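You operate a simulated robot arm through the tools that you are given. There is no shell and no other tool.

The job below is to be done with a simulated two-armed robot. You get a single attempt, and the scene is never put back.

Task
The breaker has tripped: unplug the faulty reel and get the work lamp lit again.
Fine: both sockets off first, orange plug on the shelf, reset the breaker, then the blue socket on.

The check looks at the end state, three seconds after you hand in, the way a careful person would. Anything else that was tipped, shoved, dropped, spilled or broken makes it a failure.

Robot
Two 7-joint arms with two-finger parallel grippers on one trunk that stands fixed in place. Base frame: the origin is at the foot of the trunk, x ahead of it, y to its left, z up; the work surface is at about z = 840. Units: mm, degrees, N and s.
The left shoulder is at [30, 119, 1110], the right one opposite. With the tool pointing down near the work surface each hand reaches from about 220 to 660 mm from the base axis, measured 20 degrees to its own side. Payload 3.43 kg a hand.
The TCP of each hand is the grasp point between the finger pads, 30 mm short of the fingertips. In the tool frame z runs along the fingers and y along their closing line. Largest opening 94 mm; finger width 28, thickness 10; the body of the gripper, 50 by 96 mm, starts 55 mm behind the TCP.
Orientation is that of the tool frame in the base frame, as a unit quaternion [w, x, y, z]. With the fingers straight down and closing along the base's y, the tool's x points along the base's -x, its y along +y and its z along -z.

Tools
- The arms move only by the tool jog_arm. It takes "left_motion", "right_motion" or both (then of equal length, played together; a hand with none holds still); each is a list of rows, each a list of 7 numbers: the shift along the tool's x, y, z in units of 25 mm (1.0 is 25 mm), then the turn, a rotation vector about the tool's x, y, z in units of 5 degrees (1.0 is 5 degrees), then the finger opening in mm, from 0 to 94. In form: [[tx, ty, tz, wx, wy, wz, gripper], ...]. A call has 1 to 20 rows; each row shifts and turns the commanded pose from where the row before left it, along the tool's axes as they then stand. A call with a number of a shift or a turn outside -1 to 1 is refused whole. Each row takes 0.2 s and may step no farther than 50 mm and 8.6 degrees from the row before; otherwise, or with a gripper value out of range, the whole call is refused. Where a pose cannot be reached the arm comes as near as it can. A force on the tool above 40 N (or 10 N above the force at the start of the call, whichever is more), or a blocked arm, ends the call early, and 0.2 s more pass. Each finger travels about 72 mm/s and halts on what it meets, pressing with about 42 N; the grip force reading is that of the motor and also rises with nothing between the fingers. The clock runs only during rows and for 0.2 s after the last one: add rows that do not move to give the fingers time. The reply holds the time, the measured pose of the TCP, the force on the tool along the base axes, the opening and the grip force, in the units named above and with some noise, with the torque about the TCP (base axes, N m) and any sound that the robot's microphone picked up.
- Cameras (640 x 400 px; columns grow to the right, rows downward): "scene" is now at [42.8, -12.6, 1829.4]; the picture's right is [-0.09, -1.00, 0.00], its down [-0.75, 0.07, -0.65] and it looks along [0.65, -0.06, -0.76] (base axes); focal length 328 px, centre (320, 200). "left" rides on the left gripper at [76, -14, -102] in its tool frame; the picture's right is [0.18, 0.98, 0.00], its down [-0.75, 0.14, -0.64] and it looks along [-0.63, 0.12, 0.77] (tool axes); focal length 243 px, centre (320, 200). "right" rides on the right gripper at [76, 14, -103] in its tool frame; the picture's right is [-0.18, 0.98, 0.00], its down [-0.75, -0.14, -0.64] and it looks along [-0.63, -0.12, 0.77] (tool axes); focal length 243 px, centre (320, 200). There is no depth. A picture from a camera that has moved, and an enlarged one, comes with that camera's place and axes in the base frame and with its lens. The place of the scene camera against the robot may be out by one fixed shift of up to 25 mm in any direction.
- camera(camera): a new picture of that camera. No time passes.
- raise_lower(by): slides the trunk up (or, below 0, down) by that many mm; the arms and the scene camera ride with it, the base frame stays. It gives what a move gives, with no picture.
- pan_tilt(pan, tilt): turns the head with the scene camera to pan (to the left, within 143 degrees either way) and tilt (down, from -29 to 69), counted from straight ahead of the robot. It gives what a move gives.
- zoom(camera, box): a new picture of the part [left, top, right, bottom] of that camera's present view, enlarged. No time passes.
- job_done(): hands the job in; it is judged then, once.

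Nothing tells you positions but the pictures and the camera data. Unless the task says otherwise, let go and move clear before handing in.

The tools are called after "Request:" as name(argument=value, ...) on one line, values as JSON. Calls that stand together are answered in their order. jog_arm: Moves the arms, as the interface text tells. Its arguments: {"type":"object","properties":{"left_motion":{"type":"array"},"right_motion":{"type":"array"}},"required":[]} The other tools are called the same way: raise_lower (by) slides the trunk up or down; pan_tilt (pan, tilt) turns the head that bears the scene camera; camera (camera) takes a picture; zoom (camera, box) takes an enlarged picture of a part of a camera's view; job_done () hands the job in.

At the start:

```text
clock: 0.0
left_position: [418.2, 99.7, 1390.6]
left_ee_rot: [-0.001, 0.0, 1.0, 0.0]
left_force: [-0.7, -0.1, 0.2]
left_wrist_torque: [-0.01, -0.01, 0.0]
left_grip_width: 93.9
left_finger_force: 0.0
right_position: [444.2, -217.4, 1390.0]
right_ee_rot: [-0.001, 0.0, 1.0, 0.0]
right_force: [-0.2, 0.3, -0.4]
right_wrist_torque: [0.01, 0.01, -0.01]
right_grip_width: 94.3
right_finger_force: 0.0
trunk travel left (down, up): [-375.0, 35.0]
head pan, tilt: [-5.2, 49.3]
```

scene: 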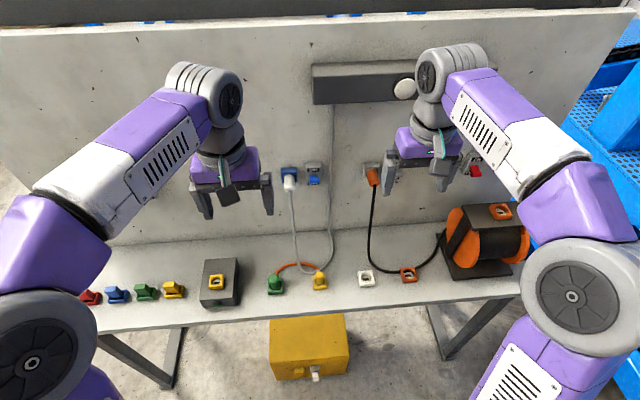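
right: 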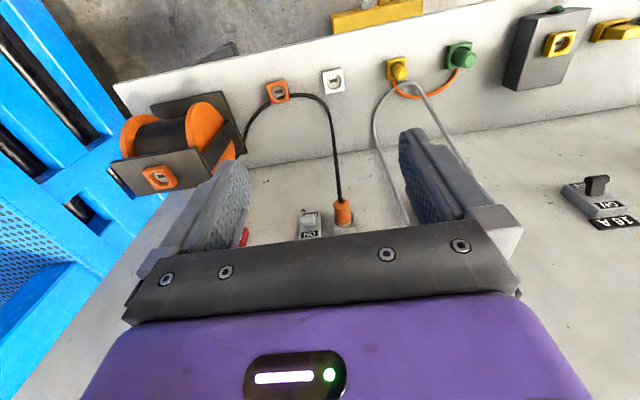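
left: 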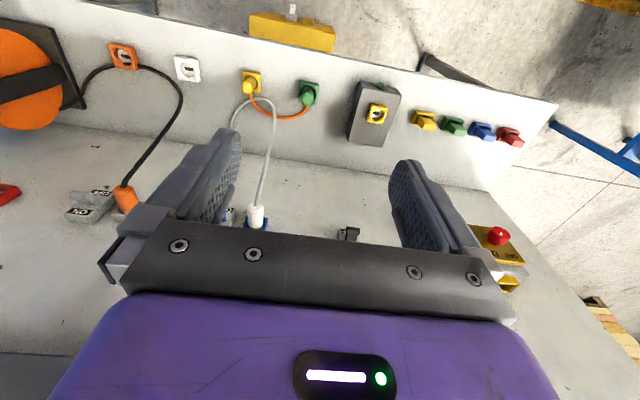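

I see a bench with an upright back panel carrying sockets, with switches near a blue and an orange plug, a cable reel at right and probably a breaker on the panel. I'll look closer before moving anything.

Request:
zoom(camera="scene", box=[240, 130, 400, 230])

Request:
zoom(camera="scene", box=[340, 130, 540, 255])

Request:
zoom(camera="scene", box=[60, 230, 380, 400])

Request:
zoom(camera="right", box=[200, 60, 640, 280])

Request:
zoom(camera="left", box=[0, 60, 320, 260])

```text
4.00 times, centred on (320, 180) of scene
camera zoom: at [42.8, -12.6, 1829.4], right [-0.09, -1.0, 0.0], down [-0.75, 0.07, -0.65], along [0.65, -0.06, -0.76], focal length 1313 px, centre (320, 280)
```

zoom: 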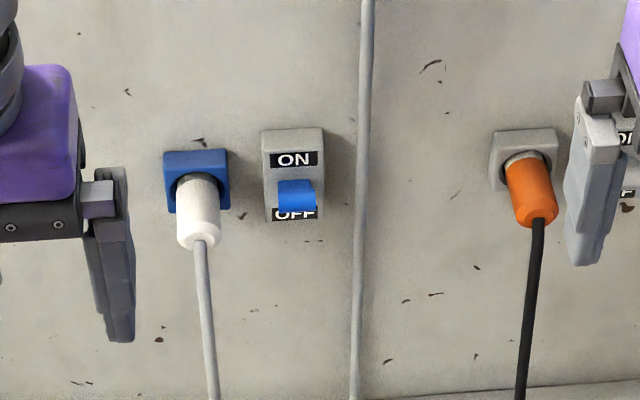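

```text
3.20 times, centred on (440, 192) of scene
camera zoom: at [42.8, -12.6, 1829.4], right [-0.09, -1.0, 0.0], down [-0.75, 0.07, -0.65], along [0.65, -0.06, -0.76], focal length 1050 px, centre (-64, 224)
```

zoom: 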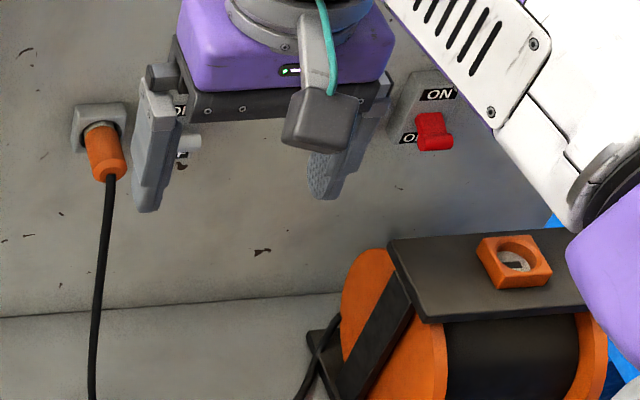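

```text
2.00 times, centred on (220, 315) of scene
camera zoom: at [42.8, -12.6, 1829.4], right [-0.09, -1.0, 0.0], down [-0.75, 0.07, -0.65], along [0.65, -0.06, -0.76], focal length 656 px, centre (520, -30)
```

zoom: 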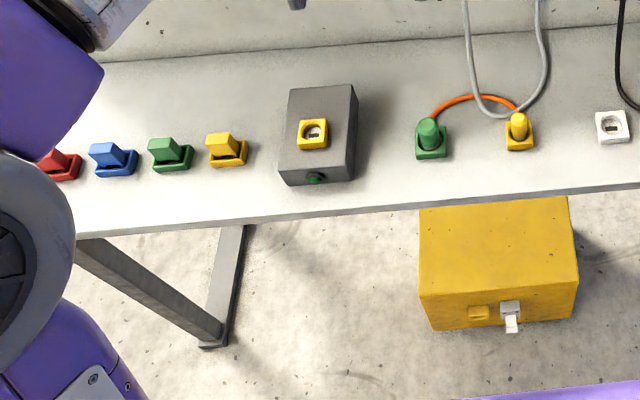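

```text
1.45 times, centred on (420, 170) of right
camera zoom: at [367.8, -203.7, 1491.0], right [0.18, 0.98, 0.0], down [0.75, -0.14, 0.64], along [0.63, -0.12, -0.77], focal length 353 px, centre (174, 244)
```

zoom: 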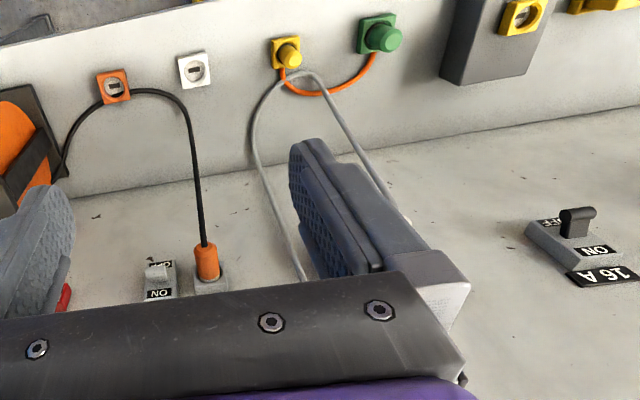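

```text
2.00 times, centred on (160, 160) of left
camera zoom: at [341.8, 85.2, 1492.5], right [-0.18, 0.98, 0.0], down [0.75, 0.14, 0.64], along [0.63, 0.12, -0.77], focal length 485 px, centre (640, 280)
```

zoom: 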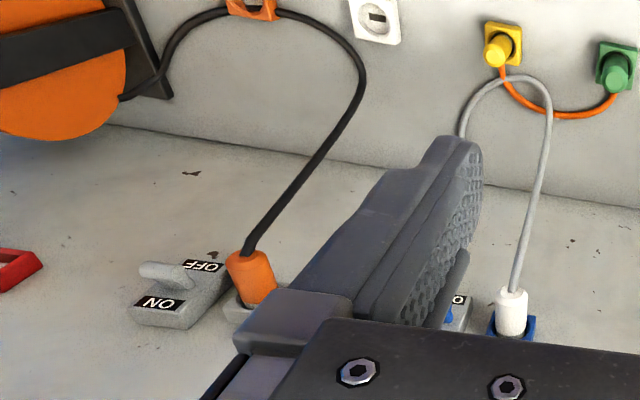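

I can see a blue socket (white plug) with a blue toggle, a grey socket with the orange plug and a grey toggle, a red switch, and a 16 A breaker at the left. I'll look around with the head to find the lamp and the shelf.

Request:
pan_tilt(pan=0, tilt=25)

Request:
camera(camera="scene")

```text
clock: 0.9
left_position: [417.5, 97.6, 1390.8]
left_ee_rot: [0.0, 0.0, 1.0, 0.0]
left_force: [0.5, 0.3, 0.4]
left_wrist_torque: [-0.01, 0.01, -0.01]
left_grip_width: 94.1
left_finger_force: 0.0
right_position: [444.4, -218.0, 1388.4]
right_ee_rot: [0.0, 0.0, 1.0, -0.001]
right_force: [0.5, -0.2, 0.2]
right_wrist_torque: [0.03, -0.02, 0.01]
right_grip_width: 93.9
right_finger_force: 0.0
trunk travel left (down, up): [-375.0, 35.0]
head pan, tilt: [0.0, 25.0]
```

```text
taken
camera scene: at [57.7, -5.5, 1865.9], right [0.0, -1.0, 0.0], down [-0.42, 0.0, -0.91], along [0.91, 0.0, -0.42], focal length 328 px, centre (320, 200)
```

scene: 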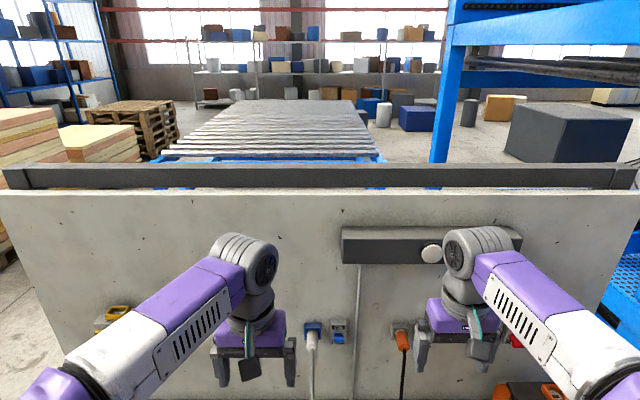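

The panel face seems to be at x≈715–720, with plugs and switches at z≈1130 and the breaker near y≈210. I'll zoom in on the switch states from this head pose.

Request:
zoom(camera="scene", box=[280, 300, 440, 400])

Request:
zoom(camera="scene", box=[60, 280, 220, 380])

Request:
zoom(camera="scene", box=[310, 200, 550, 350])

Request:
zoom(camera="left", box=[20, 160, 260, 260])

Request:
zoom(camera="right", box=[520, 140, 640, 240])

Request:
zoom(camera="right", box=[280, 180, 380, 250])

```text
4.00 times, centred on (360, 350) of scene
camera zoom: at [57.7, -5.5, 1865.9], right [0.0, -1.0, 0.0], down [-0.42, 0.0, -0.91], along [0.91, 0.0, -0.42], focal length 1313 px, centre (160, -400)
```

zoom: 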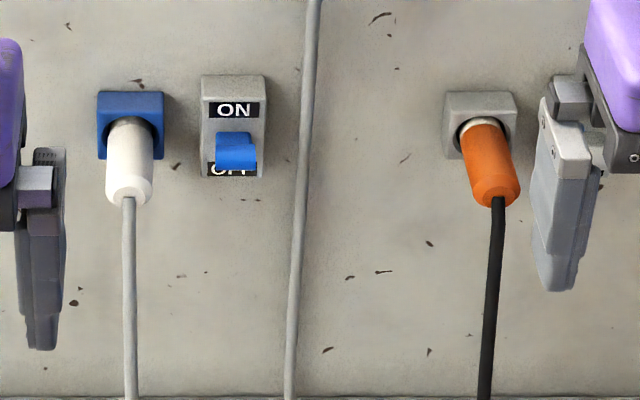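

```text
4.00 times, centred on (140, 330) of scene
camera zoom: at [57.7, -5.5, 1865.9], right [0.0, -1.0, 0.0], down [-0.42, 0.0, -0.91], along [0.91, 0.0, -0.42], focal length 1313 px, centre (1040, -320)
```

zoom: 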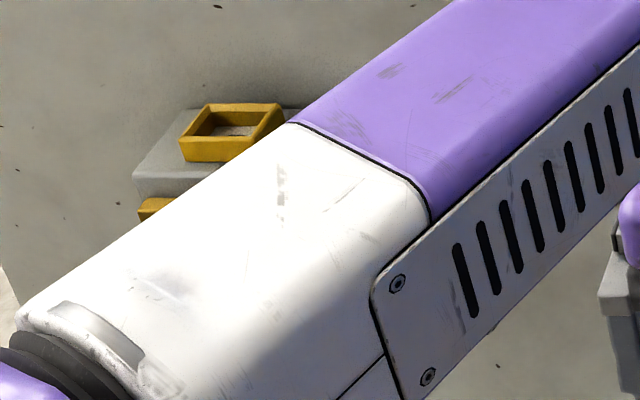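

```text
2.67 times, centred on (430, 275) of scene
camera zoom: at [57.7, -5.5, 1865.9], right [0.0, -1.0, 0.0], down [-0.42, 0.0, -0.91], along [0.91, 0.0, -0.42], focal length 875 px, centre (27, 0)
```

zoom: 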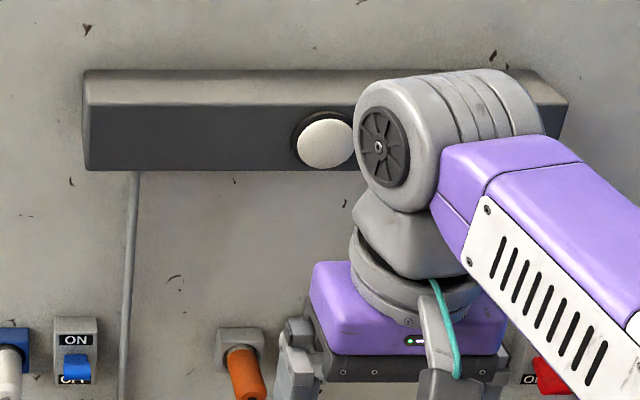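

```text
2.67 times, centred on (140, 210) of left
camera zoom: at [341.9, 85.2, 1492.5], right [-0.18, 0.98, 0.0], down [0.75, 0.14, 0.64], along [0.63, 0.12, -0.77], focal length 647 px, centre (800, 173)
```

zoom: 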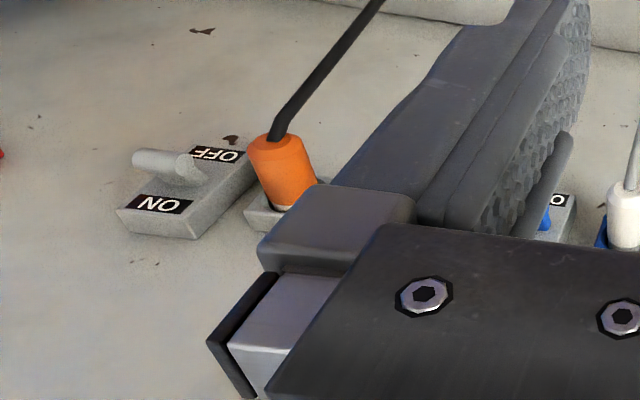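

```text
4.00 times, centred on (580, 190) of right
camera zoom: at [368.0, -203.7, 1490.9], right [0.18, 0.98, 0.0], down [0.75, -0.14, 0.64], along [0.63, -0.12, -0.77], focal length 970 px, centre (-720, 240)
```

zoom: 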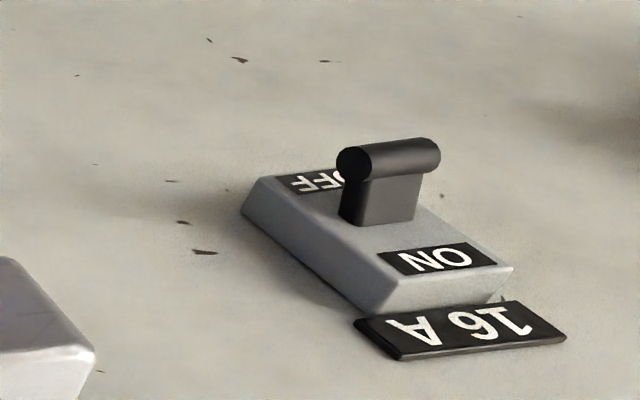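

```text
5.71 times, centred on (330, 215) of right
camera zoom: at [368.0, -203.7, 1490.9], right [0.18, 0.98, 0.0], down [0.75, -0.14, 0.64], along [0.63, -0.12, -0.77], focal length 1386 px, centre (263, 114)
```

zoom: 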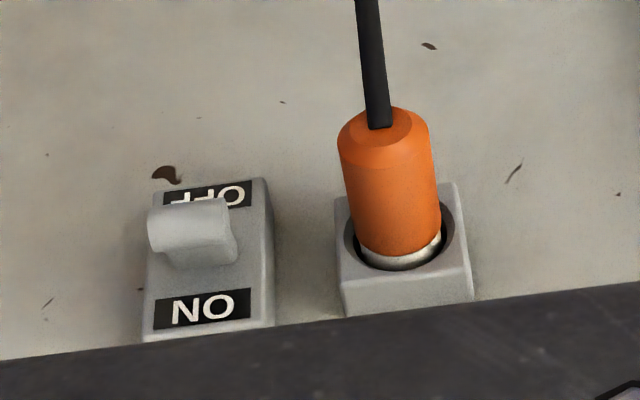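

The grey, blue and red switches look like toggle levers with a cross bar (ON up, OFF down), and the breaker lever looks mid-way (tripped). I'll pitch both hands forward so that the fingers point at the panel, closing the fingers partly.

Request:
jog_arm(left_motion=[[0, 0, 0, 0, -1, 0, 60], [0, 0, 0, 0, -1, 0, 40], [0, 0, 0, 0, -1, 0, 20], [0, 0, 0, 0, -1, 0, 0], [0, 0, 0, 0, -1, 0, 0], [0, 0, 0, 0, -1, 0, 0], [0, 0, 0, 0, -1, 0, 0], [0, 0, 0, 0, -1, 0, 0], [0, 0, 0, 0, -1, 0, 0], [0, 0, 0, 0, -1, 0, 0], [0, 0, 0, 0, -1, 0, 0], [0, 0, 0, 0, -1, 0, 0], [0, 0, 0, 0, -1, 0, 0], [0, 0, 0, 0, -1, 0, 0], [0, 0, 0, 0, -1, 0, 0], [0, 0, 0, 0, -1, 0, 0], [0, 0, 0, 0, -1, 0, 0], [0, 0, 0, 0, -1, 0, 0]])

Request:
camera(camera="scene")

Request:
camera(camera="left")

```text
clock: 4.7
left_position: [425.6, 95.1, 1395.8]
left_ee_rot: [0.707, 0.001, 0.707, 0.0]
left_force: [0.8, -0.1, 0.3]
left_wrist_torque: [-0.01, 0.0, -0.02]
left_grip_width: 0.1
left_finger_force: 32.8
left hand out of reach, approached as far as the arm can: row 18
right_position: [446.0, -218.8, 1388.0]
right_ee_rot: [-0.001, 0.0, 1.0, 0.001]
right_force: [-0.3, -0.3, 0.0]
right_wrist_torque: [0.02, -0.02, -0.04]
right_grip_width: 94.1
right_finger_force: 0.2
trunk travel left (down, up): [-375.0, 35.0]
head pan, tilt: [0.0, 25.0]
```

```text
taken
camera scene: at [58.6, -5.9, 1865.9], right [0.0, -1.0, 0.0], down [-0.42, 0.0, -0.91], along [0.91, 0.0, -0.42], focal length 328 px, centre (320, 200)
```

scene: 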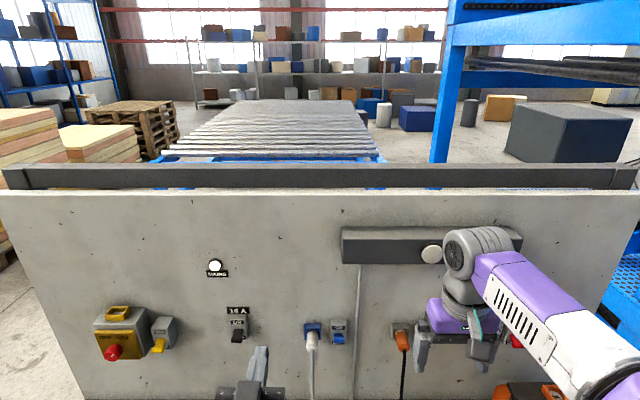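

```text
taken
camera left: at [323.1, 81.6, 1318.5], right [0.0, 0.98, -0.18], down [-0.64, 0.14, 0.75], along [0.77, 0.12, 0.63], focal length 243 px, centre (320, 200)
```

left: 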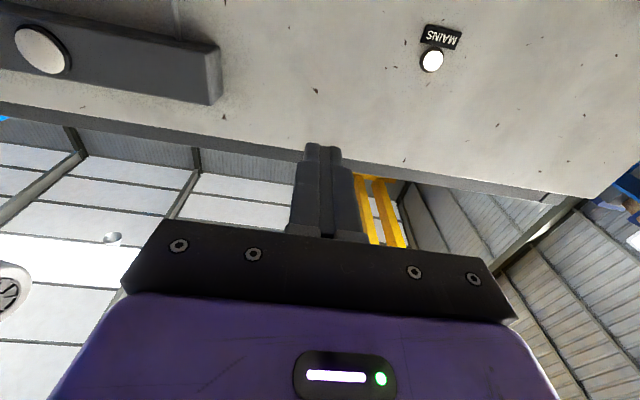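

The left hand is now pointing forward. The scene view shows the E-stop box, a yellow switch, the 16 A breaker with a MAINS lamp above it. Zooming.

Request:
zoom(camera="scene", box=[80, 240, 272, 360])

Request:
zoom(camera="scene", box=[200, 300, 280, 350])

Request:
zoom(camera="scene", box=[290, 310, 370, 360])

```text
3.33 times, centred on (176, 300) of scene
camera zoom: at [58.6, -5.9, 1865.9], right [0.0, -1.0, 0.0], down [-0.42, 0.0, -0.91], along [0.91, 0.0, -0.42], focal length 1094 px, centre (800, -133)
```

zoom: 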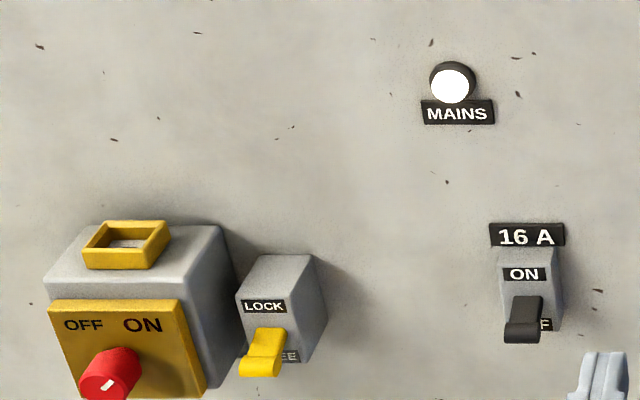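

```text
8.00 times, centred on (240, 325) of scene
camera zoom: at [58.6, -5.9, 1865.9], right [0.0, -1.0, 0.0], down [-0.42, 0.0, -0.91], along [0.91, 0.0, -0.42], focal length 2626 px, centre (960, -800)
```

zoom: 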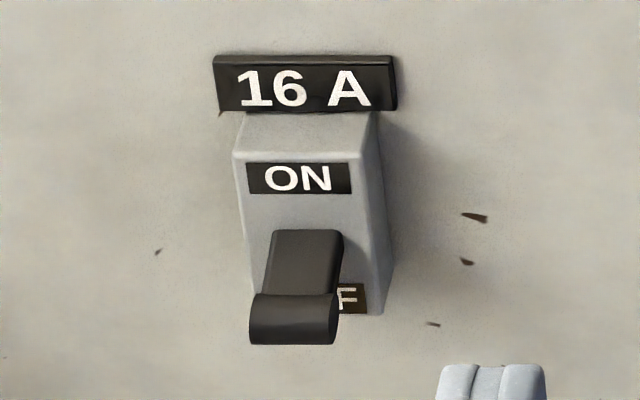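

```text
8.00 times, centred on (330, 335) of scene
camera zoom: at [58.6, -5.9, 1865.9], right [0.0, -1.0, 0.0], down [-0.42, 0.0, -0.91], along [0.91, 0.0, -0.42], focal length 2626 px, centre (240, -880)
```

zoom: 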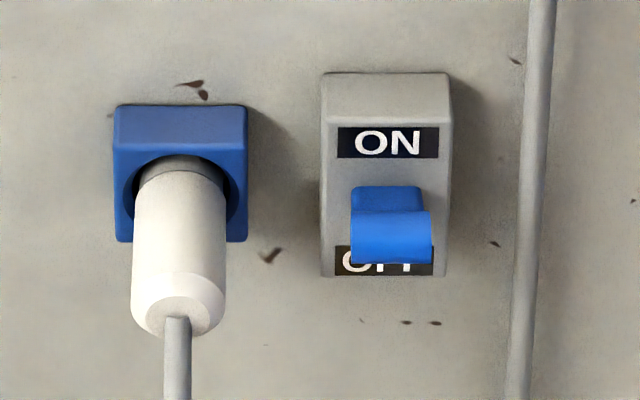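

The blue switch lever looks up (ON), and the breaker lever hangs mid/low. I'll bring the left hand down in front of the panel, tilted so its camera looks at the panel horizontally, to judge the lever states.

Request:
jog_arm(left_motion=[[0.96, 0.07, 0.364, 0, 0, 0, 0], [0.96, 0.07, 0.364, 0, 0, 0, 0], [0.96, 0.07, 0.364, 0, 0, 0, 0], [0.96, 0.07, 0.364, 0, 0, 0, 0], [0.96, 0.07, 0.364, 0, 0, 0, 0], [0.96, 0.07, 0.364, 0, 0, 0, 0], [0.96, 0.07, 0.364, 0, 0, 0, 0], [0.96, 0.07, 0.364, 0, 0, 0, 0], [0.96, 0.07, 0.364, 0, 0, 0, 0], [0.96, 0.07, 0.364, 0, 0, 0, 0], [0.96, 0.07, 0.364, 0, 0, 0, 0], [0, 0, 0, 0, 1, 0, 0], [0, 0, 0, 0, 1, 0, 0], [0, 0, 0, 0, 1, 0, 0], [0, 0, 0, 0, 1, 0, 0], [0, 0, 0, 0, 1, 0, 0], [0, 0, 0, 0, 1, 0, 0], [0, 0, 0, 0, 1, 0, 0], [0, 0, 0, 0, 1, 0, 0], [0, 0, 0, 0, 1, 0, 0]])

Request:
camera(camera="left")

Request:
camera(camera="scene")

```text
clock: 8.9
left_position: [526.3, 76.9, 1141.9]
left_ee_rot: [0.382, 0.001, 0.924, -0.001]
left_force: [0.3, 0.1, -0.3]
left_wrist_torque: [-0.01, 0.02, 0.0]
left_grip_width: 0.0
left_finger_force: 33.4
left hand out of reach, approached as far as the arm can: row 1, 2, 6, 7, 8, 9, 10, 11
right_position: [444.2, -217.9, 1389.5]
right_ee_rot: [0.001, 0.0, 1.0, -0.001]
right_force: [-0.5, -0.6, 0.2]
right_wrist_torque: [0.02, 0.02, 0.02]
right_grip_width: 94.1
right_finger_force: 0.0
trunk travel left (down, up): [-375.0, 35.0]
head pan, tilt: [0.0, 25.0]
```

```text
taken
camera left: at [399.4, 63.2, 1160.5], right [-0.13, 0.98, -0.13], down [0.08, 0.14, 0.99], along [0.99, 0.12, -0.1], focal length 243 px, centre (320, 200)
```

left: 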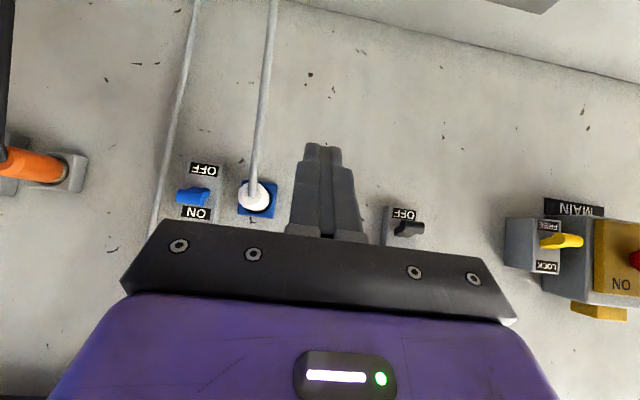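

```text
taken
camera scene: at [57.7, -5.5, 1865.9], right [0.0, -1.0, 0.0], down [-0.42, 0.0, -0.91], along [0.91, 0.0, -0.42], focal length 328 px, centre (320, 200)
```

scene: 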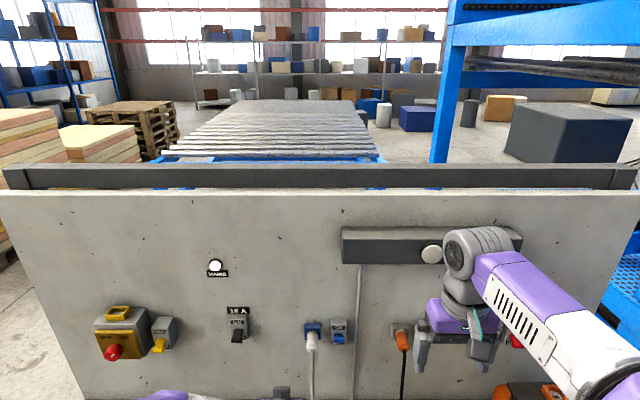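

The left wrist camera now looks at the panel nearly level (upside down). Zooming on the levers.

Request:
zoom(camera="left", box=[140, 130, 300, 230])

Request:
zoom(camera="left", box=[360, 190, 460, 252])

Request:
zoom(camera="left", box=[480, 180, 640, 330])

```text
4.00 times, centred on (220, 180) of left
camera zoom: at [399.4, 63.2, 1160.5], right [-0.13, 0.98, -0.13], down [0.08, 0.14, 0.99], along [0.99, 0.12, -0.1], focal length 970 px, centre (720, 280)
```

zoom: 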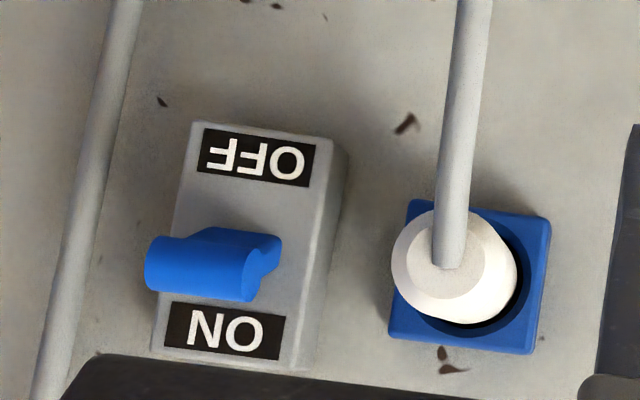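

```text
6.40 times, centred on (410, 221) of left
camera zoom: at [399.4, 63.2, 1160.5], right [-0.13, 0.98, -0.13], down [0.08, 0.14, 0.99], along [0.99, 0.12, -0.1], focal length 1553 px, centre (-256, 66)
```

zoom: 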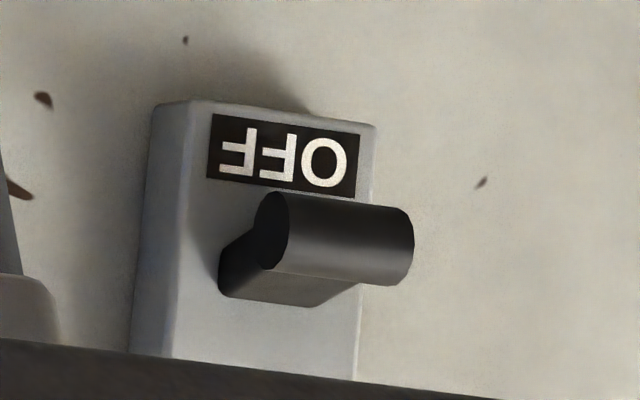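

```text
2.67 times, centred on (560, 255) of left
camera zoom: at [399.4, 63.2, 1160.5], right [-0.13, 0.98, -0.13], down [0.08, 0.14, 0.99], along [0.99, 0.12, -0.1], focal length 647 px, centre (-320, 53)
```

zoom: 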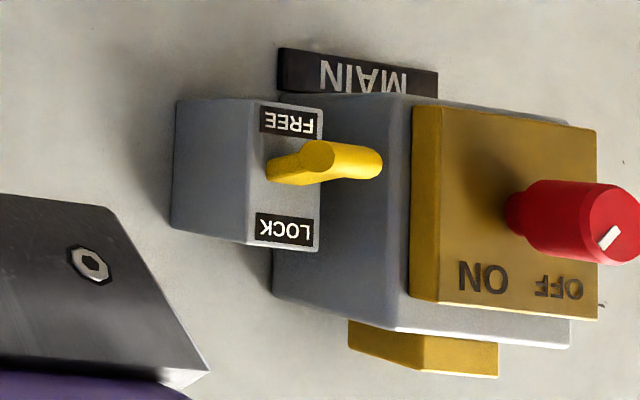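

Readings: the blue lever is up (ON), the breaker lever sits in the middle (tripped), and bars are at about x≈702, z≈1148. I'll pitch the left hand to about 10° below horizontal and go in front of, and above, the blue switch lever (y≈-54).

Request:
jog_arm(left_motion=[[0, 0, 0, 0, -1, 0, 0], [0, 0, 0, 0, -1, 0, 0], [0, 0, 0, 0, -1, 0, 0], [0, 0, 0, 0, -1, 0, 0], [0, 0, 0, 0, -1, 0, 0], [0, 0, 0, 0, -1, 0, 0], [0, 0, 0, 0, -1, 0, 0], [-0.467, -0.873, 0.419, 0, 0, 0, 0], [-0.467, -0.873, 0.419, 0, 0, 0, 0], [-0.467, -0.873, 0.419, 0, 0, 0, 0], [-0.467, -0.873, 0.419, 0, 0, 0, 0], [-0.467, -0.873, 0.419, 0, 0, 0, 0], [-0.467, -0.873, 0.419, 0, 0, 0, 0], [0, 0, 0, 0, 0, 0, 0]])

Request:
pan_tilt(pan=0, tilt=45)

Request:
camera(camera="scene")

Request:
camera(camera="left")

```text
clock: 11.9
left_position: [598.7, -53.9, 1200.6]
left_ee_rot: [0.643, 0.0, 0.766, 0.0]
left_force: [0.1, 0.0, -0.1]
left_wrist_torque: [0.01, -0.02, 0.03]
left_grip_width: 0.0
left_finger_force: 33.2
right_position: [444.3, -218.5, 1388.5]
right_ee_rot: [0.0, 0.0, 1.0, 0.0]
right_force: [-0.9, 0.0, 0.7]
right_wrist_torque: [0.03, -0.02, -0.04]
right_grip_width: 93.8
right_finger_force: 0.0
trunk travel left (down, up): [-375.0, 35.0]
head pan, tilt: [0.0, 25.0]
```

```text
clock: 12.7
left_position: [598.4, -54.1, 1199.3]
left_ee_rot: [0.643, 0.0, 0.766, 0.0]
left_force: [-0.1, 0.6, -0.3]
left_wrist_torque: [0.01, -0.01, -0.02]
left_grip_width: 0.1
left_finger_force: 33.4
right_position: [444.8, -217.8, 1389.4]
right_ee_rot: [0.0, 0.0, 1.0, 0.0]
right_force: [-0.4, 0.0, -0.8]
right_wrist_torque: [-0.03, -0.02, -0.01]
right_grip_width: 93.8
right_finger_force: 0.0
trunk travel left (down, up): [-375.0, 35.0]
head pan, tilt: [0.0, 45.0]
```

```text
taken
camera scene: at [46.8, -5.5, 1835.4], right [0.0, -1.0, 0.0], down [-0.71, 0.0, -0.71], along [0.71, 0.0, -0.71], focal length 328 px, centre (320, 200)
```

scene: 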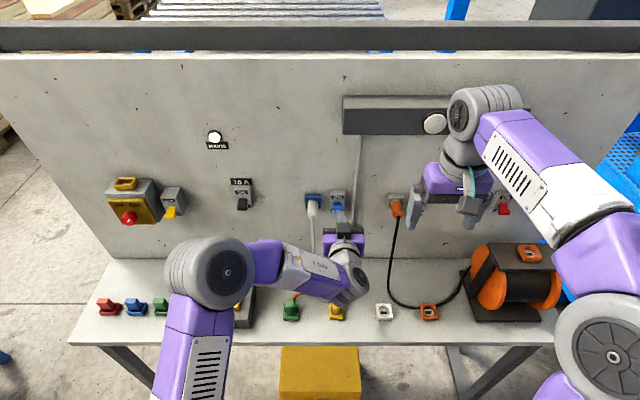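

```text
taken
camera left: at [485.3, -67.8, 1141.9], right [-0.03, 0.98, -0.18], down [-0.5, 0.14, 0.85], along [0.86, 0.12, 0.49], focal length 243 px, centre (320, 200)
```

left: 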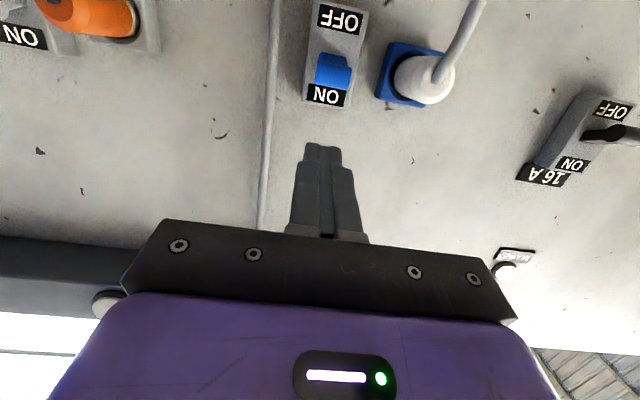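

The left hand reached the spot in front of the blue switch; the lever bar is at about (703, -49, 1147). I'll advance with the closed fingertips above the lever.

Request:
jog_arm(left_motion=[[-0.035, 0.032, 0.656, 0, 0, 0, 0], [-0.035, 0.032, 0.656, 0, 0, 0, 0], [-0.035, 0.032, 0.656, 0, 0, 0, 0], [-0.035, 0.032, 0.656, 0, 0, 0, 0], [-0.035, 0.032, 0.656, 0, 0, 0, 0], [0, 0, 0, 0, 0, 0, 0]])

Request:
camera(camera="left")

Request:
zoom(camera="scene", box=[280, 170, 400, 245])

```text
clock: 14.1
left_position: [680.4, -48.6, 1190.1]
left_ee_rot: [0.643, 0.0, 0.766, 0.0]
left_force: [-0.2, -0.2, -0.4]
left_wrist_torque: [-0.01, -0.01, 0.0]
left_grip_width: 0.0
left_finger_force: 33.0
right_position: [443.7, -218.1, 1388.5]
right_ee_rot: [0.0, 0.0, 1.0, 0.0]
right_force: [0.6, -0.1, 0.2]
right_wrist_torque: [0.01, 0.0, 0.0]
right_grip_width: 93.9
right_finger_force: 0.1
trunk travel left (down, up): [-375.0, 35.0]
head pan, tilt: [0.0, 45.0]
```

```text
taken
camera left: at [566.7, -63.1, 1132.6], right [-0.03, 0.98, -0.18], down [-0.5, 0.14, 0.85], along [0.86, 0.12, 0.49], focal length 243 px, centre (320, 200)
```

left: 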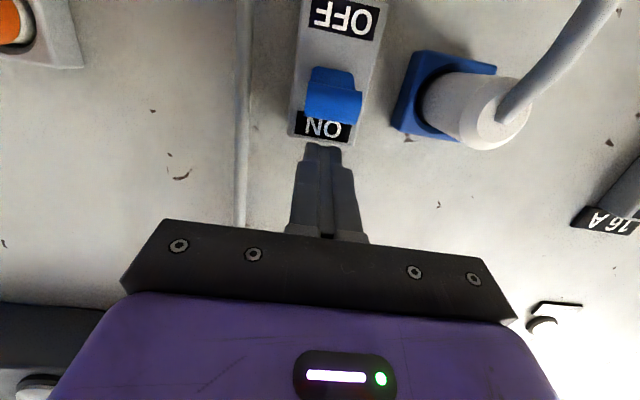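

```text
5.33 times, centred on (340, 208) of scene
camera zoom: at [46.5, -5.5, 1835.4], right [0.0, -1.0, 0.0], down [-0.71, 0.0, -0.71], along [0.71, 0.0, -0.71], focal length 1751 px, centre (213, 160)
```

zoom: 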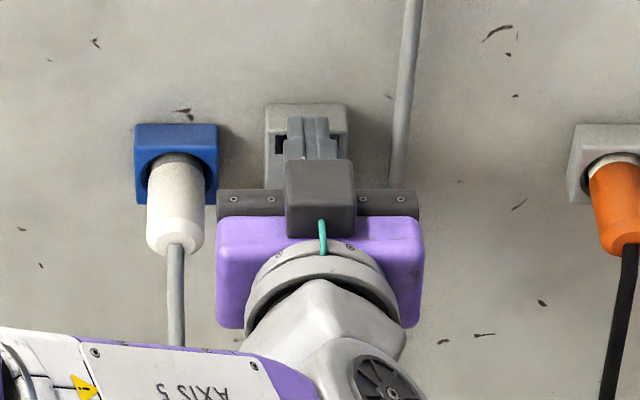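

The fingertips are right above the blue lever. I'll push down about 34 mm in small steps to flip it to OFF.

Request:
jog_arm(left_motion=[[0.197, 0, 0.035, 0, 0, 0, 0], [0.197, 0, 0.035, 0, 0, 0, 0], [0.197, 0, 0.035, 0, 0, 0, 0], [0.197, 0, 0.035, 0, 0, 0, 0], [0.197, 0, 0.035, 0, 0, 0, 0], [0.197, 0, 0.035, 0, 0, 0, 0], [0.157, 0, 0.028, 0, 0, 0, 0]])

Request:
camera(camera="left")

```text
clock: 15.7
left_position: [681.4, -50.0, 1160.0]
left_ee_rot: [0.644, -0.001, 0.765, 0.0]
left_force: [-0.5, -0.5, 7.4]
left_wrist_torque: [-0.01, -0.23, -0.02]
left_grip_width: 0.0
left_finger_force: 32.8
right_position: [445.0, -218.1, 1388.6]
right_ee_rot: [0.0, 0.0, 1.0, 0.0]
right_force: [-0.4, -0.6, 1.0]
right_wrist_torque: [0.0, -0.03, 0.02]
right_grip_width: 94.0
right_finger_force: 0.1
trunk travel left (down, up): [-375.0, 35.0]
head pan, tilt: [0.0, 45.0]
```

```text
taken
camera left: at [567.8, -63.8, 1101.4], right [-0.03, 0.98, -0.18], down [-0.51, 0.14, 0.85], along [0.86, 0.12, 0.49], focal length 243 px, centre (320, 200)
```

left: 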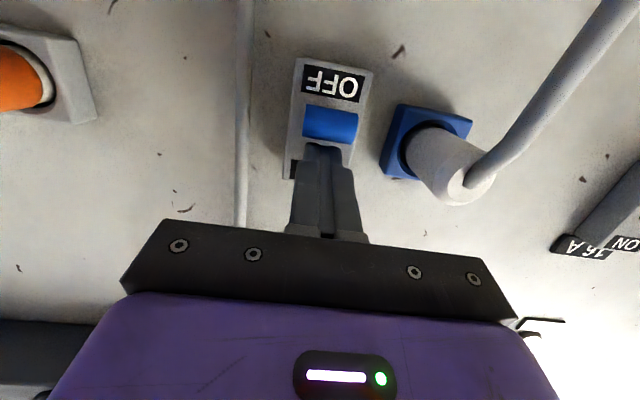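

The lever moves under about 7 N. I'll push a little further.

Request:
jog_arm(left_motion=[[0.12, 0, 0.021, 0, 0, 0, 0], [0.12, 0, 0.021, 0, 0, 0, 0], [0.12, 0, 0.021, 0, 0, 0, 0], [0.12, 0, 0.021, 0, 0, 0, 0]])

Request:
camera(camera="left")

```text
clock: 16.7
left_position: [682.3, -49.3, 1160.4]
left_ee_rot: [0.654, -0.001, 0.756, -0.001]
left_force: [-11.9, 0.3, 7.4]
left_wrist_torque: [-0.02, -0.01, 0.1]
left_grip_width: 0.1
left_finger_force: 32.8
right_position: [443.0, -217.7, 1388.8]
right_ee_rot: [0.001, -0.001, 1.0, 0.0]
right_force: [-0.3, -0.2, -0.4]
right_wrist_torque: [-0.01, 0.0, 0.0]
right_grip_width: 94.2
right_finger_force: 0.0
trunk travel left (down, up): [-375.0, 35.0]
head pan, tilt: [0.0, 45.0]
stopped in row 4 (left hand): the force on the tool passed its limit at 41 N (the readings are from after the stop); the commanded pose is now the measured one
```

```text
taken
camera left: at [569.7, -64.5, 1098.7], right [-0.03, 0.98, -0.19], down [-0.52, 0.14, 0.84], along [0.85, 0.12, 0.51], focal length 243 px, centre (320, 200)
```

left: 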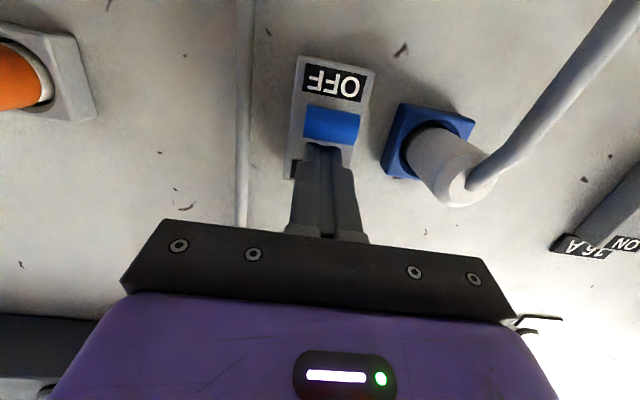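

The lever met its stop (41 N). I'll back up and away to inspect its state.

Request:
jog_arm(left_motion=[[-0.2, 0, -0.1, 0, 0, 0, 0], [-0.4, 0, -0.4, 0, 0, 0, 0], [-0.3, 0, -1, 0, 0, 0, 0], [0, 0, -1, 0, 0, 0, 0], [0, 0, -1, 0, 0, 0, 0], [0, 0, 0, 0, 0, 0, 0]])

Request:
camera(camera="left")

Request:
zoom(camera="left", box=[270, 0, 430, 120])

Request:
zoom(camera="scene", box=[280, 170, 400, 245])

```text
clock: 18.1
left_position: [602.8, -49.8, 1191.5]
left_ee_rot: [0.651, -0.001, 0.759, 0.0]
left_force: [-0.3, 0.1, 0.5]
left_wrist_torque: [-0.01, 0.0, -0.02]
left_grip_width: 0.0
left_finger_force: 33.3
right_position: [445.2, -218.6, 1389.2]
right_ee_rot: [0.0, 0.0, 1.0, -0.001]
right_force: [-0.6, 0.3, 0.4]
right_wrist_torque: [-0.01, -0.02, 0.0]
right_grip_width: 94.1
right_finger_force: 0.1
trunk travel left (down, up): [-375.0, 35.0]
head pan, tilt: [0.0, 45.0]
```

```text
taken
camera left: at [488.9, -64.4, 1131.6], right [-0.03, 0.98, -0.18], down [-0.52, 0.14, 0.84], along [0.85, 0.12, 0.51], focal length 243 px, centre (320, 200)
```

left: 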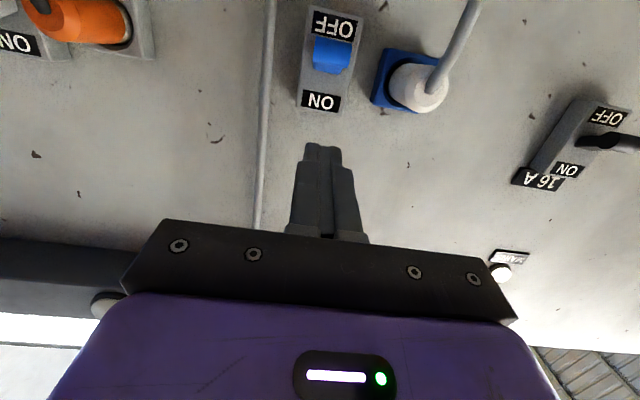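

```text
3.33 times, centred on (350, 60) of left
camera zoom: at [488.9, -64.4, 1131.6], right [-0.03, 0.98, -0.18], down [-0.52, 0.14, 0.84], along [0.85, 0.12, 0.51], focal length 809 px, centre (220, 667)
```

zoom: 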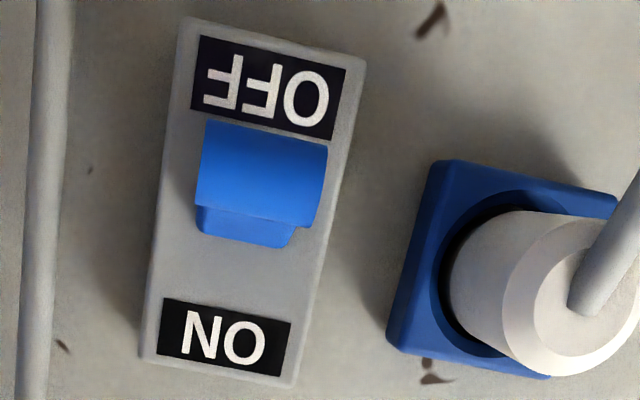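

```text
5.33 times, centred on (340, 208) of scene
camera zoom: at [47.6, -5.4, 1835.3], right [0.0, -1.0, 0.0], down [-0.71, 0.0, -0.71], along [0.71, 0.0, -0.71], focal length 1751 px, centre (213, 160)
```

zoom: 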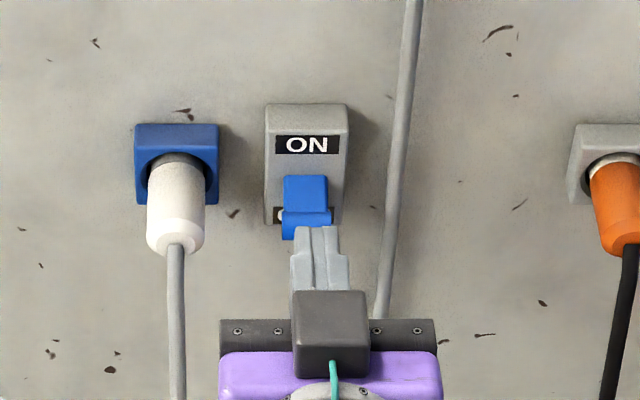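

Blue is now OFF. Next, the grey switch beside the orange plug, lever at about (698, -292, 1143): I'll bring the right hand down and tilt it forward.

Request:
jog_arm(right_motion=[[-0.38, -0.37, 0.945, 0, 0, 0, 60], [-0.38, -0.37, 0.945, 0, 0, 0, 30], [-0.38, -0.37, 0.945, 0, 0, 0, 0], [-0.38, -0.37, 0.945, 0, 0, 0, 0], [-0.38, -0.37, 0.945, 0, 0, 0, 0], [-0.38, -0.37, 0.945, 0, 0, 0, 0], [-0.38, -0.37, 0.945, 0, 0, 0, 0], [-0.38, -0.37, 0.945, 0, 0, 0, 0], [0, 0, 0, 0, -1, 0, 0], [0, 0, 0, 0, -1, 0, 0], [0, 0, 0, 0, -1, 0, 0], [0, 0, 0, 0, -1, 0, 0], [0, 0, 0, 0, -1, 0, 0], [0, 0, 0, 0, -1, 0, 0], [0, 0, 0, 0, -1, 0, 0], [0, 0, 0, 0, -1, 0, 0], [0, 0, 0, 0, -1, 0, 0], [0, 0, 0, 0, 0, 0, 0]])

Request:
camera(camera="right")

Request:
camera(camera="scene")

```text
clock: 21.9
left_position: [601.0, -49.8, 1192.5]
left_ee_rot: [0.652, -0.001, 0.759, 0.0]
left_force: [0.4, 0.1, 0.0]
left_wrist_torque: [0.0, 0.01, 0.02]
left_grip_width: 0.0
left_finger_force: 32.9
right_position: [522.5, -291.0, 1200.9]
right_ee_rot: [0.384, 0.0, 0.923, 0.001]
right_force: [-0.3, 0.5, -0.1]
right_wrist_torque: [-0.01, 0.04, -0.02]
right_grip_width: 0.0
right_finger_force: 32.7
trunk travel left (down, up): [-375.0, 35.0]
head pan, tilt: [0.0, 45.0]
```

```text
taken
camera right: at [394.2, -277.0, 1218.5], right [0.13, 0.98, 0.13], down [0.08, -0.14, 0.99], along [0.99, -0.12, -0.09], focal length 243 px, centre (320, 200)
```

right: 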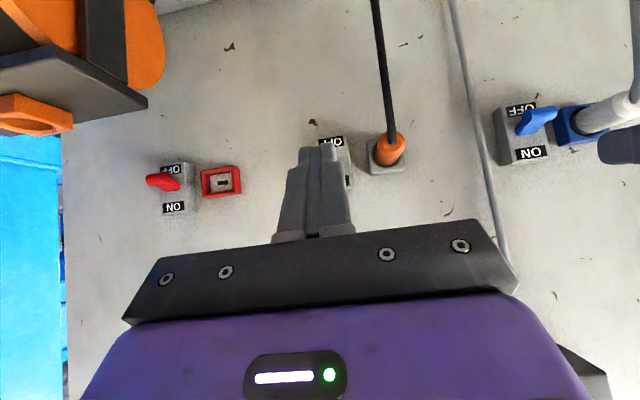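

```text
taken
camera scene: at [46.9, -5.6, 1835.3], right [0.0, -1.0, 0.0], down [-0.71, 0.0, -0.71], along [0.71, 0.0, -0.71], focal length 328 px, centre (320, 200)
```

scene: 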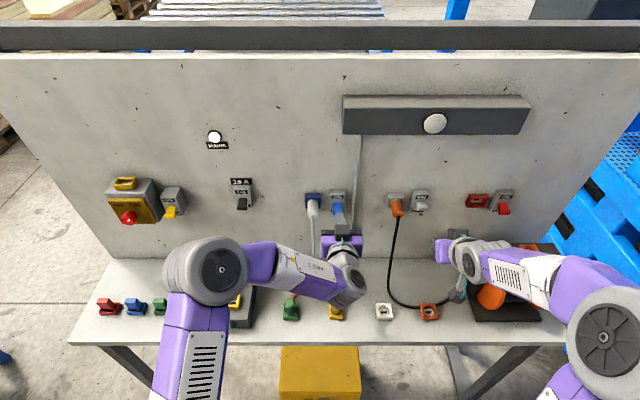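

The right hand is in front of the panel. Zooming on the grey switch to check its state from the scene camera.

Request:
zoom(camera="scene", box=[370, 170, 530, 270])

Request:
zoom(camera="right", box=[130, 110, 430, 240])

```text
4.00 times, centred on (450, 220) of scene
camera zoom: at [46.9, -5.6, 1835.3], right [0.0, -1.0, 0.0], down [-0.71, 0.0, -0.71], along [0.71, 0.0, -0.71], focal length 1313 px, centre (-200, 120)
```

zoom: 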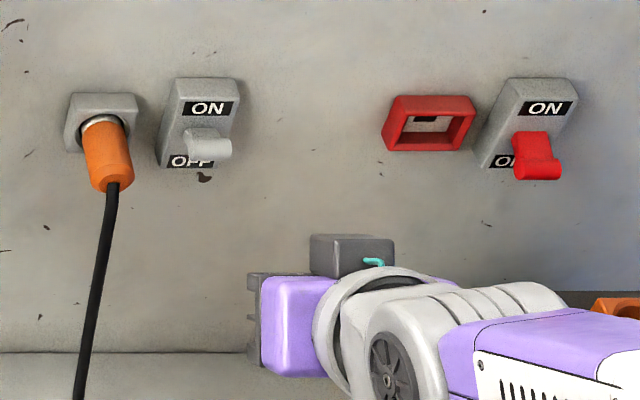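

```text
2.13 times, centred on (280, 175) of right
camera zoom: at [394.2, -277.0, 1218.5], right [0.13, 0.98, 0.13], down [0.08, -0.14, 0.99], along [0.99, -0.12, -0.09], focal length 518 px, centre (405, 253)
```

zoom: 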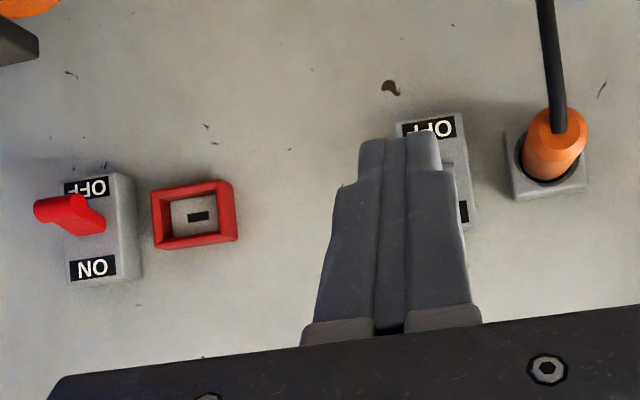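

Grey lever is ON (short and up), red one is already OFF and its socket is empty. I'll pitch the right hand and get closer to the grey switch.

Request:
jog_arm(right_motion=[[0, 0, 0, 0, -1, 0, 0], [0, 0, 0, 0, -1, 0, 0], [0, 0, 0, 0, -1, 0, 0], [0, 0, 0, 0, -1, 0, 0], [0, 0, 0, 0, -1, 0, 0], [0, 0, 0, 0, -1, 0, 0], [0, 0, 0, 0, -1, 0, 0], [-0.135, -0.03, 0.763, 0, 0, 0, 0], [-0.135, -0.03, 0.763, 0, 0, 0, 0], [-0.135, -0.03, 0.763, 0, 0, 0, 0], [-0.135, -0.03, 0.763, 0, 0, 0, 0], [0, 0, 0, 0, 0, 0, 0]])

Request:
camera(camera="right")

Request:
zoom(camera="right", box=[220, 0, 420, 125])

```text
clock: 24.5
left_position: [601.5, -49.8, 1191.5]
left_ee_rot: [0.651, -0.001, 0.759, 0.0]
left_force: [-0.6, -0.4, -0.7]
left_wrist_torque: [0.0, 0.01, -0.01]
left_grip_width: 0.0
left_finger_force: 32.9
right_position: [598.8, -295.0, 1199.4]
right_ee_rot: [0.643, 0.001, 0.766, -0.001]
right_force: [0.0, 0.0, 0.1]
right_wrist_torque: [0.01, -0.02, 0.01]
right_grip_width: 0.2
right_finger_force: 32.3
trunk travel left (down, up): [-375.0, 35.0]
head pan, tilt: [0.0, 45.0]
```

```text
taken
camera right: at [483.7, -280.6, 1141.5], right [0.03, 0.98, 0.18], down [-0.5, -0.14, 0.85], along [0.86, -0.12, 0.49], focal length 243 px, centre (320, 200)
```

right: 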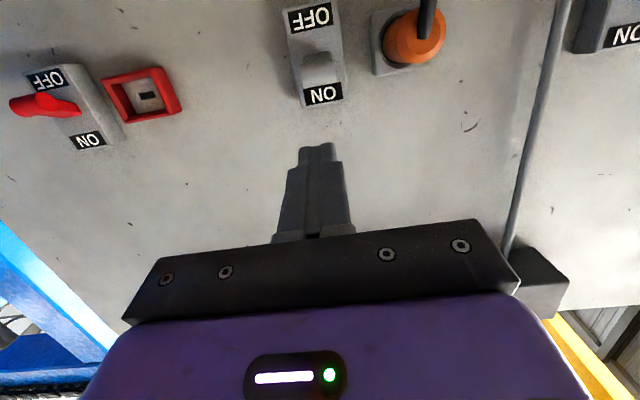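

```text
3.20 times, centred on (320, 62) of right
camera zoom: at [483.7, -280.6, 1141.5], right [0.03, 0.98, 0.18], down [-0.5, -0.14, 0.85], along [0.86, -0.12, 0.49], focal length 776 px, centre (320, 640)
```

zoom: 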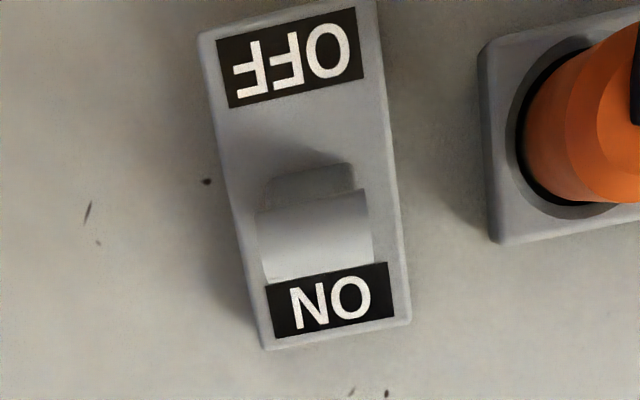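

The grey lever bar is at about (702, -291, 1151), the same layout as the blue one. I'll advance above it and push it down as before.

Request:
jog_arm(right_motion=[[-0.039, 0.032, 0.653, 0, 0, 0, 0], [-0.039, 0.032, 0.653, 0, 0, 0, 0], [-0.039, 0.032, 0.653, 0, 0, 0, 0], [-0.039, 0.032, 0.653, 0, 0, 0, 0], [-0.039, 0.032, 0.653, 0, 0, 0, 0], [0, 0, 0, 0, 0, 0, 0]])

Request:
camera(camera="right")

Request:
zoom(camera="scene", box=[370, 170, 490, 245])

```text
clock: 25.9
left_position: [601.1, -50.2, 1192.5]
left_ee_rot: [0.651, -0.002, 0.759, 0.0]
left_force: [0.5, 0.5, 0.3]
left_wrist_torque: [0.01, 0.0, 0.0]
left_grip_width: 0.1
left_finger_force: 33.1
right_position: [679.7, -290.6, 1192.2]
right_ee_rot: [0.643, 0.0, 0.766, 0.0]
right_force: [0.0, 0.1, -0.3]
right_wrist_torque: [0.03, 0.02, -0.01]
right_grip_width: 0.0
right_finger_force: 33.4
trunk travel left (down, up): [-375.0, 35.0]
head pan, tilt: [0.0, 45.0]
```

```text
taken
camera right: at [564.7, -276.2, 1133.7], right [0.03, 0.98, 0.18], down [-0.5, -0.14, 0.85], along [0.86, -0.12, 0.49], focal length 243 px, centre (320, 200)
```

right: 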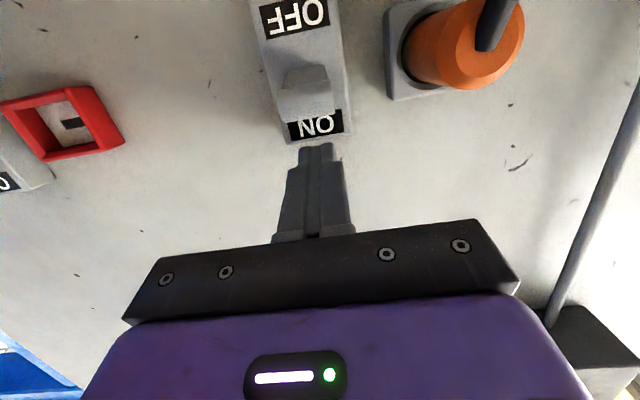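

```text
5.33 times, centred on (430, 208) of scene
camera zoom: at [46.4, -5.5, 1835.4], right [0.0, -1.0, 0.0], down [-0.71, 0.0, -0.71], along [0.71, 0.0, -0.71], focal length 1751 px, centre (-267, 160)
```

zoom: 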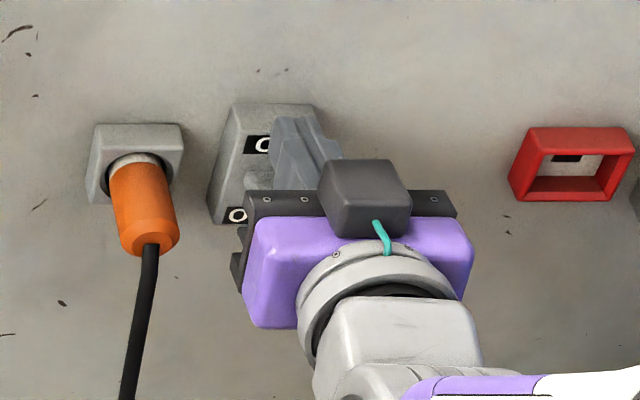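

Aligned over the grey lever. Pushing down now.

Request:
jog_arm(right_motion=[[0.197, 0, 0.035, 0, 0, 0, 0], [0.197, 0, 0.035, 0, 0, 0, 0], [0.197, 0, 0.035, 0, 0, 0, 0], [0.197, 0, 0.035, 0, 0, 0, 0], [0.197, 0, 0.035, 0, 0, 0, 0], [0.197, 0, 0.035, 0, 0, 0, 0], [0.197, 0, 0.035, 0, 0, 0, 0], [0.08, 0, 0.0, 0, 0, 0, 0], [0.08, 0, 0.0, 0, 0, 0, 0], [0.08, 0, 0.0, 0, 0, 0, 0]])

Request:
camera(camera="right")

```text
clock: 28.1
left_position: [599.2, -48.3, 1194.0]
left_ee_rot: [0.652, -0.001, 0.758, -0.001]
left_force: [-0.2, -0.2, -0.4]
left_wrist_torque: [-0.01, 0.01, 0.01]
left_grip_width: 0.1
left_finger_force: 32.6
right_position: [678.9, -289.8, 1159.6]
right_ee_rot: [0.651, 0.0, 0.759, -0.001]
right_force: [2.3, -3.4, 28.0]
right_wrist_torque: [-0.13, -0.79, 0.16]
right_grip_width: 0.0
right_finger_force: 33.3
trunk travel left (down, up): [-375.0, 35.0]
head pan, tilt: [0.0, 45.0]
```

```text
taken
camera right: at [565.2, -276.9, 1098.4], right [0.03, 0.98, 0.18], down [-0.52, -0.14, 0.84], along [0.85, -0.12, 0.51], focal length 243 px, centre (320, 200)
```

right: 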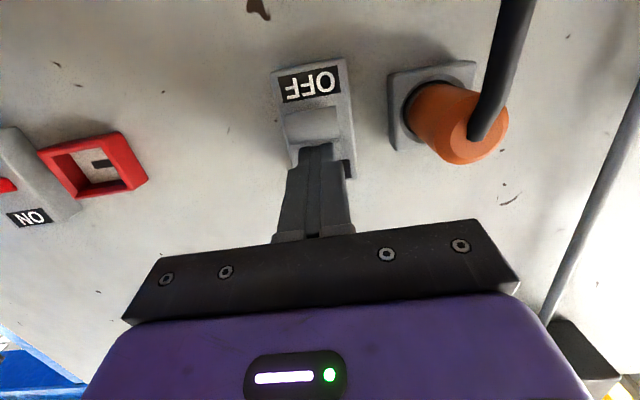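

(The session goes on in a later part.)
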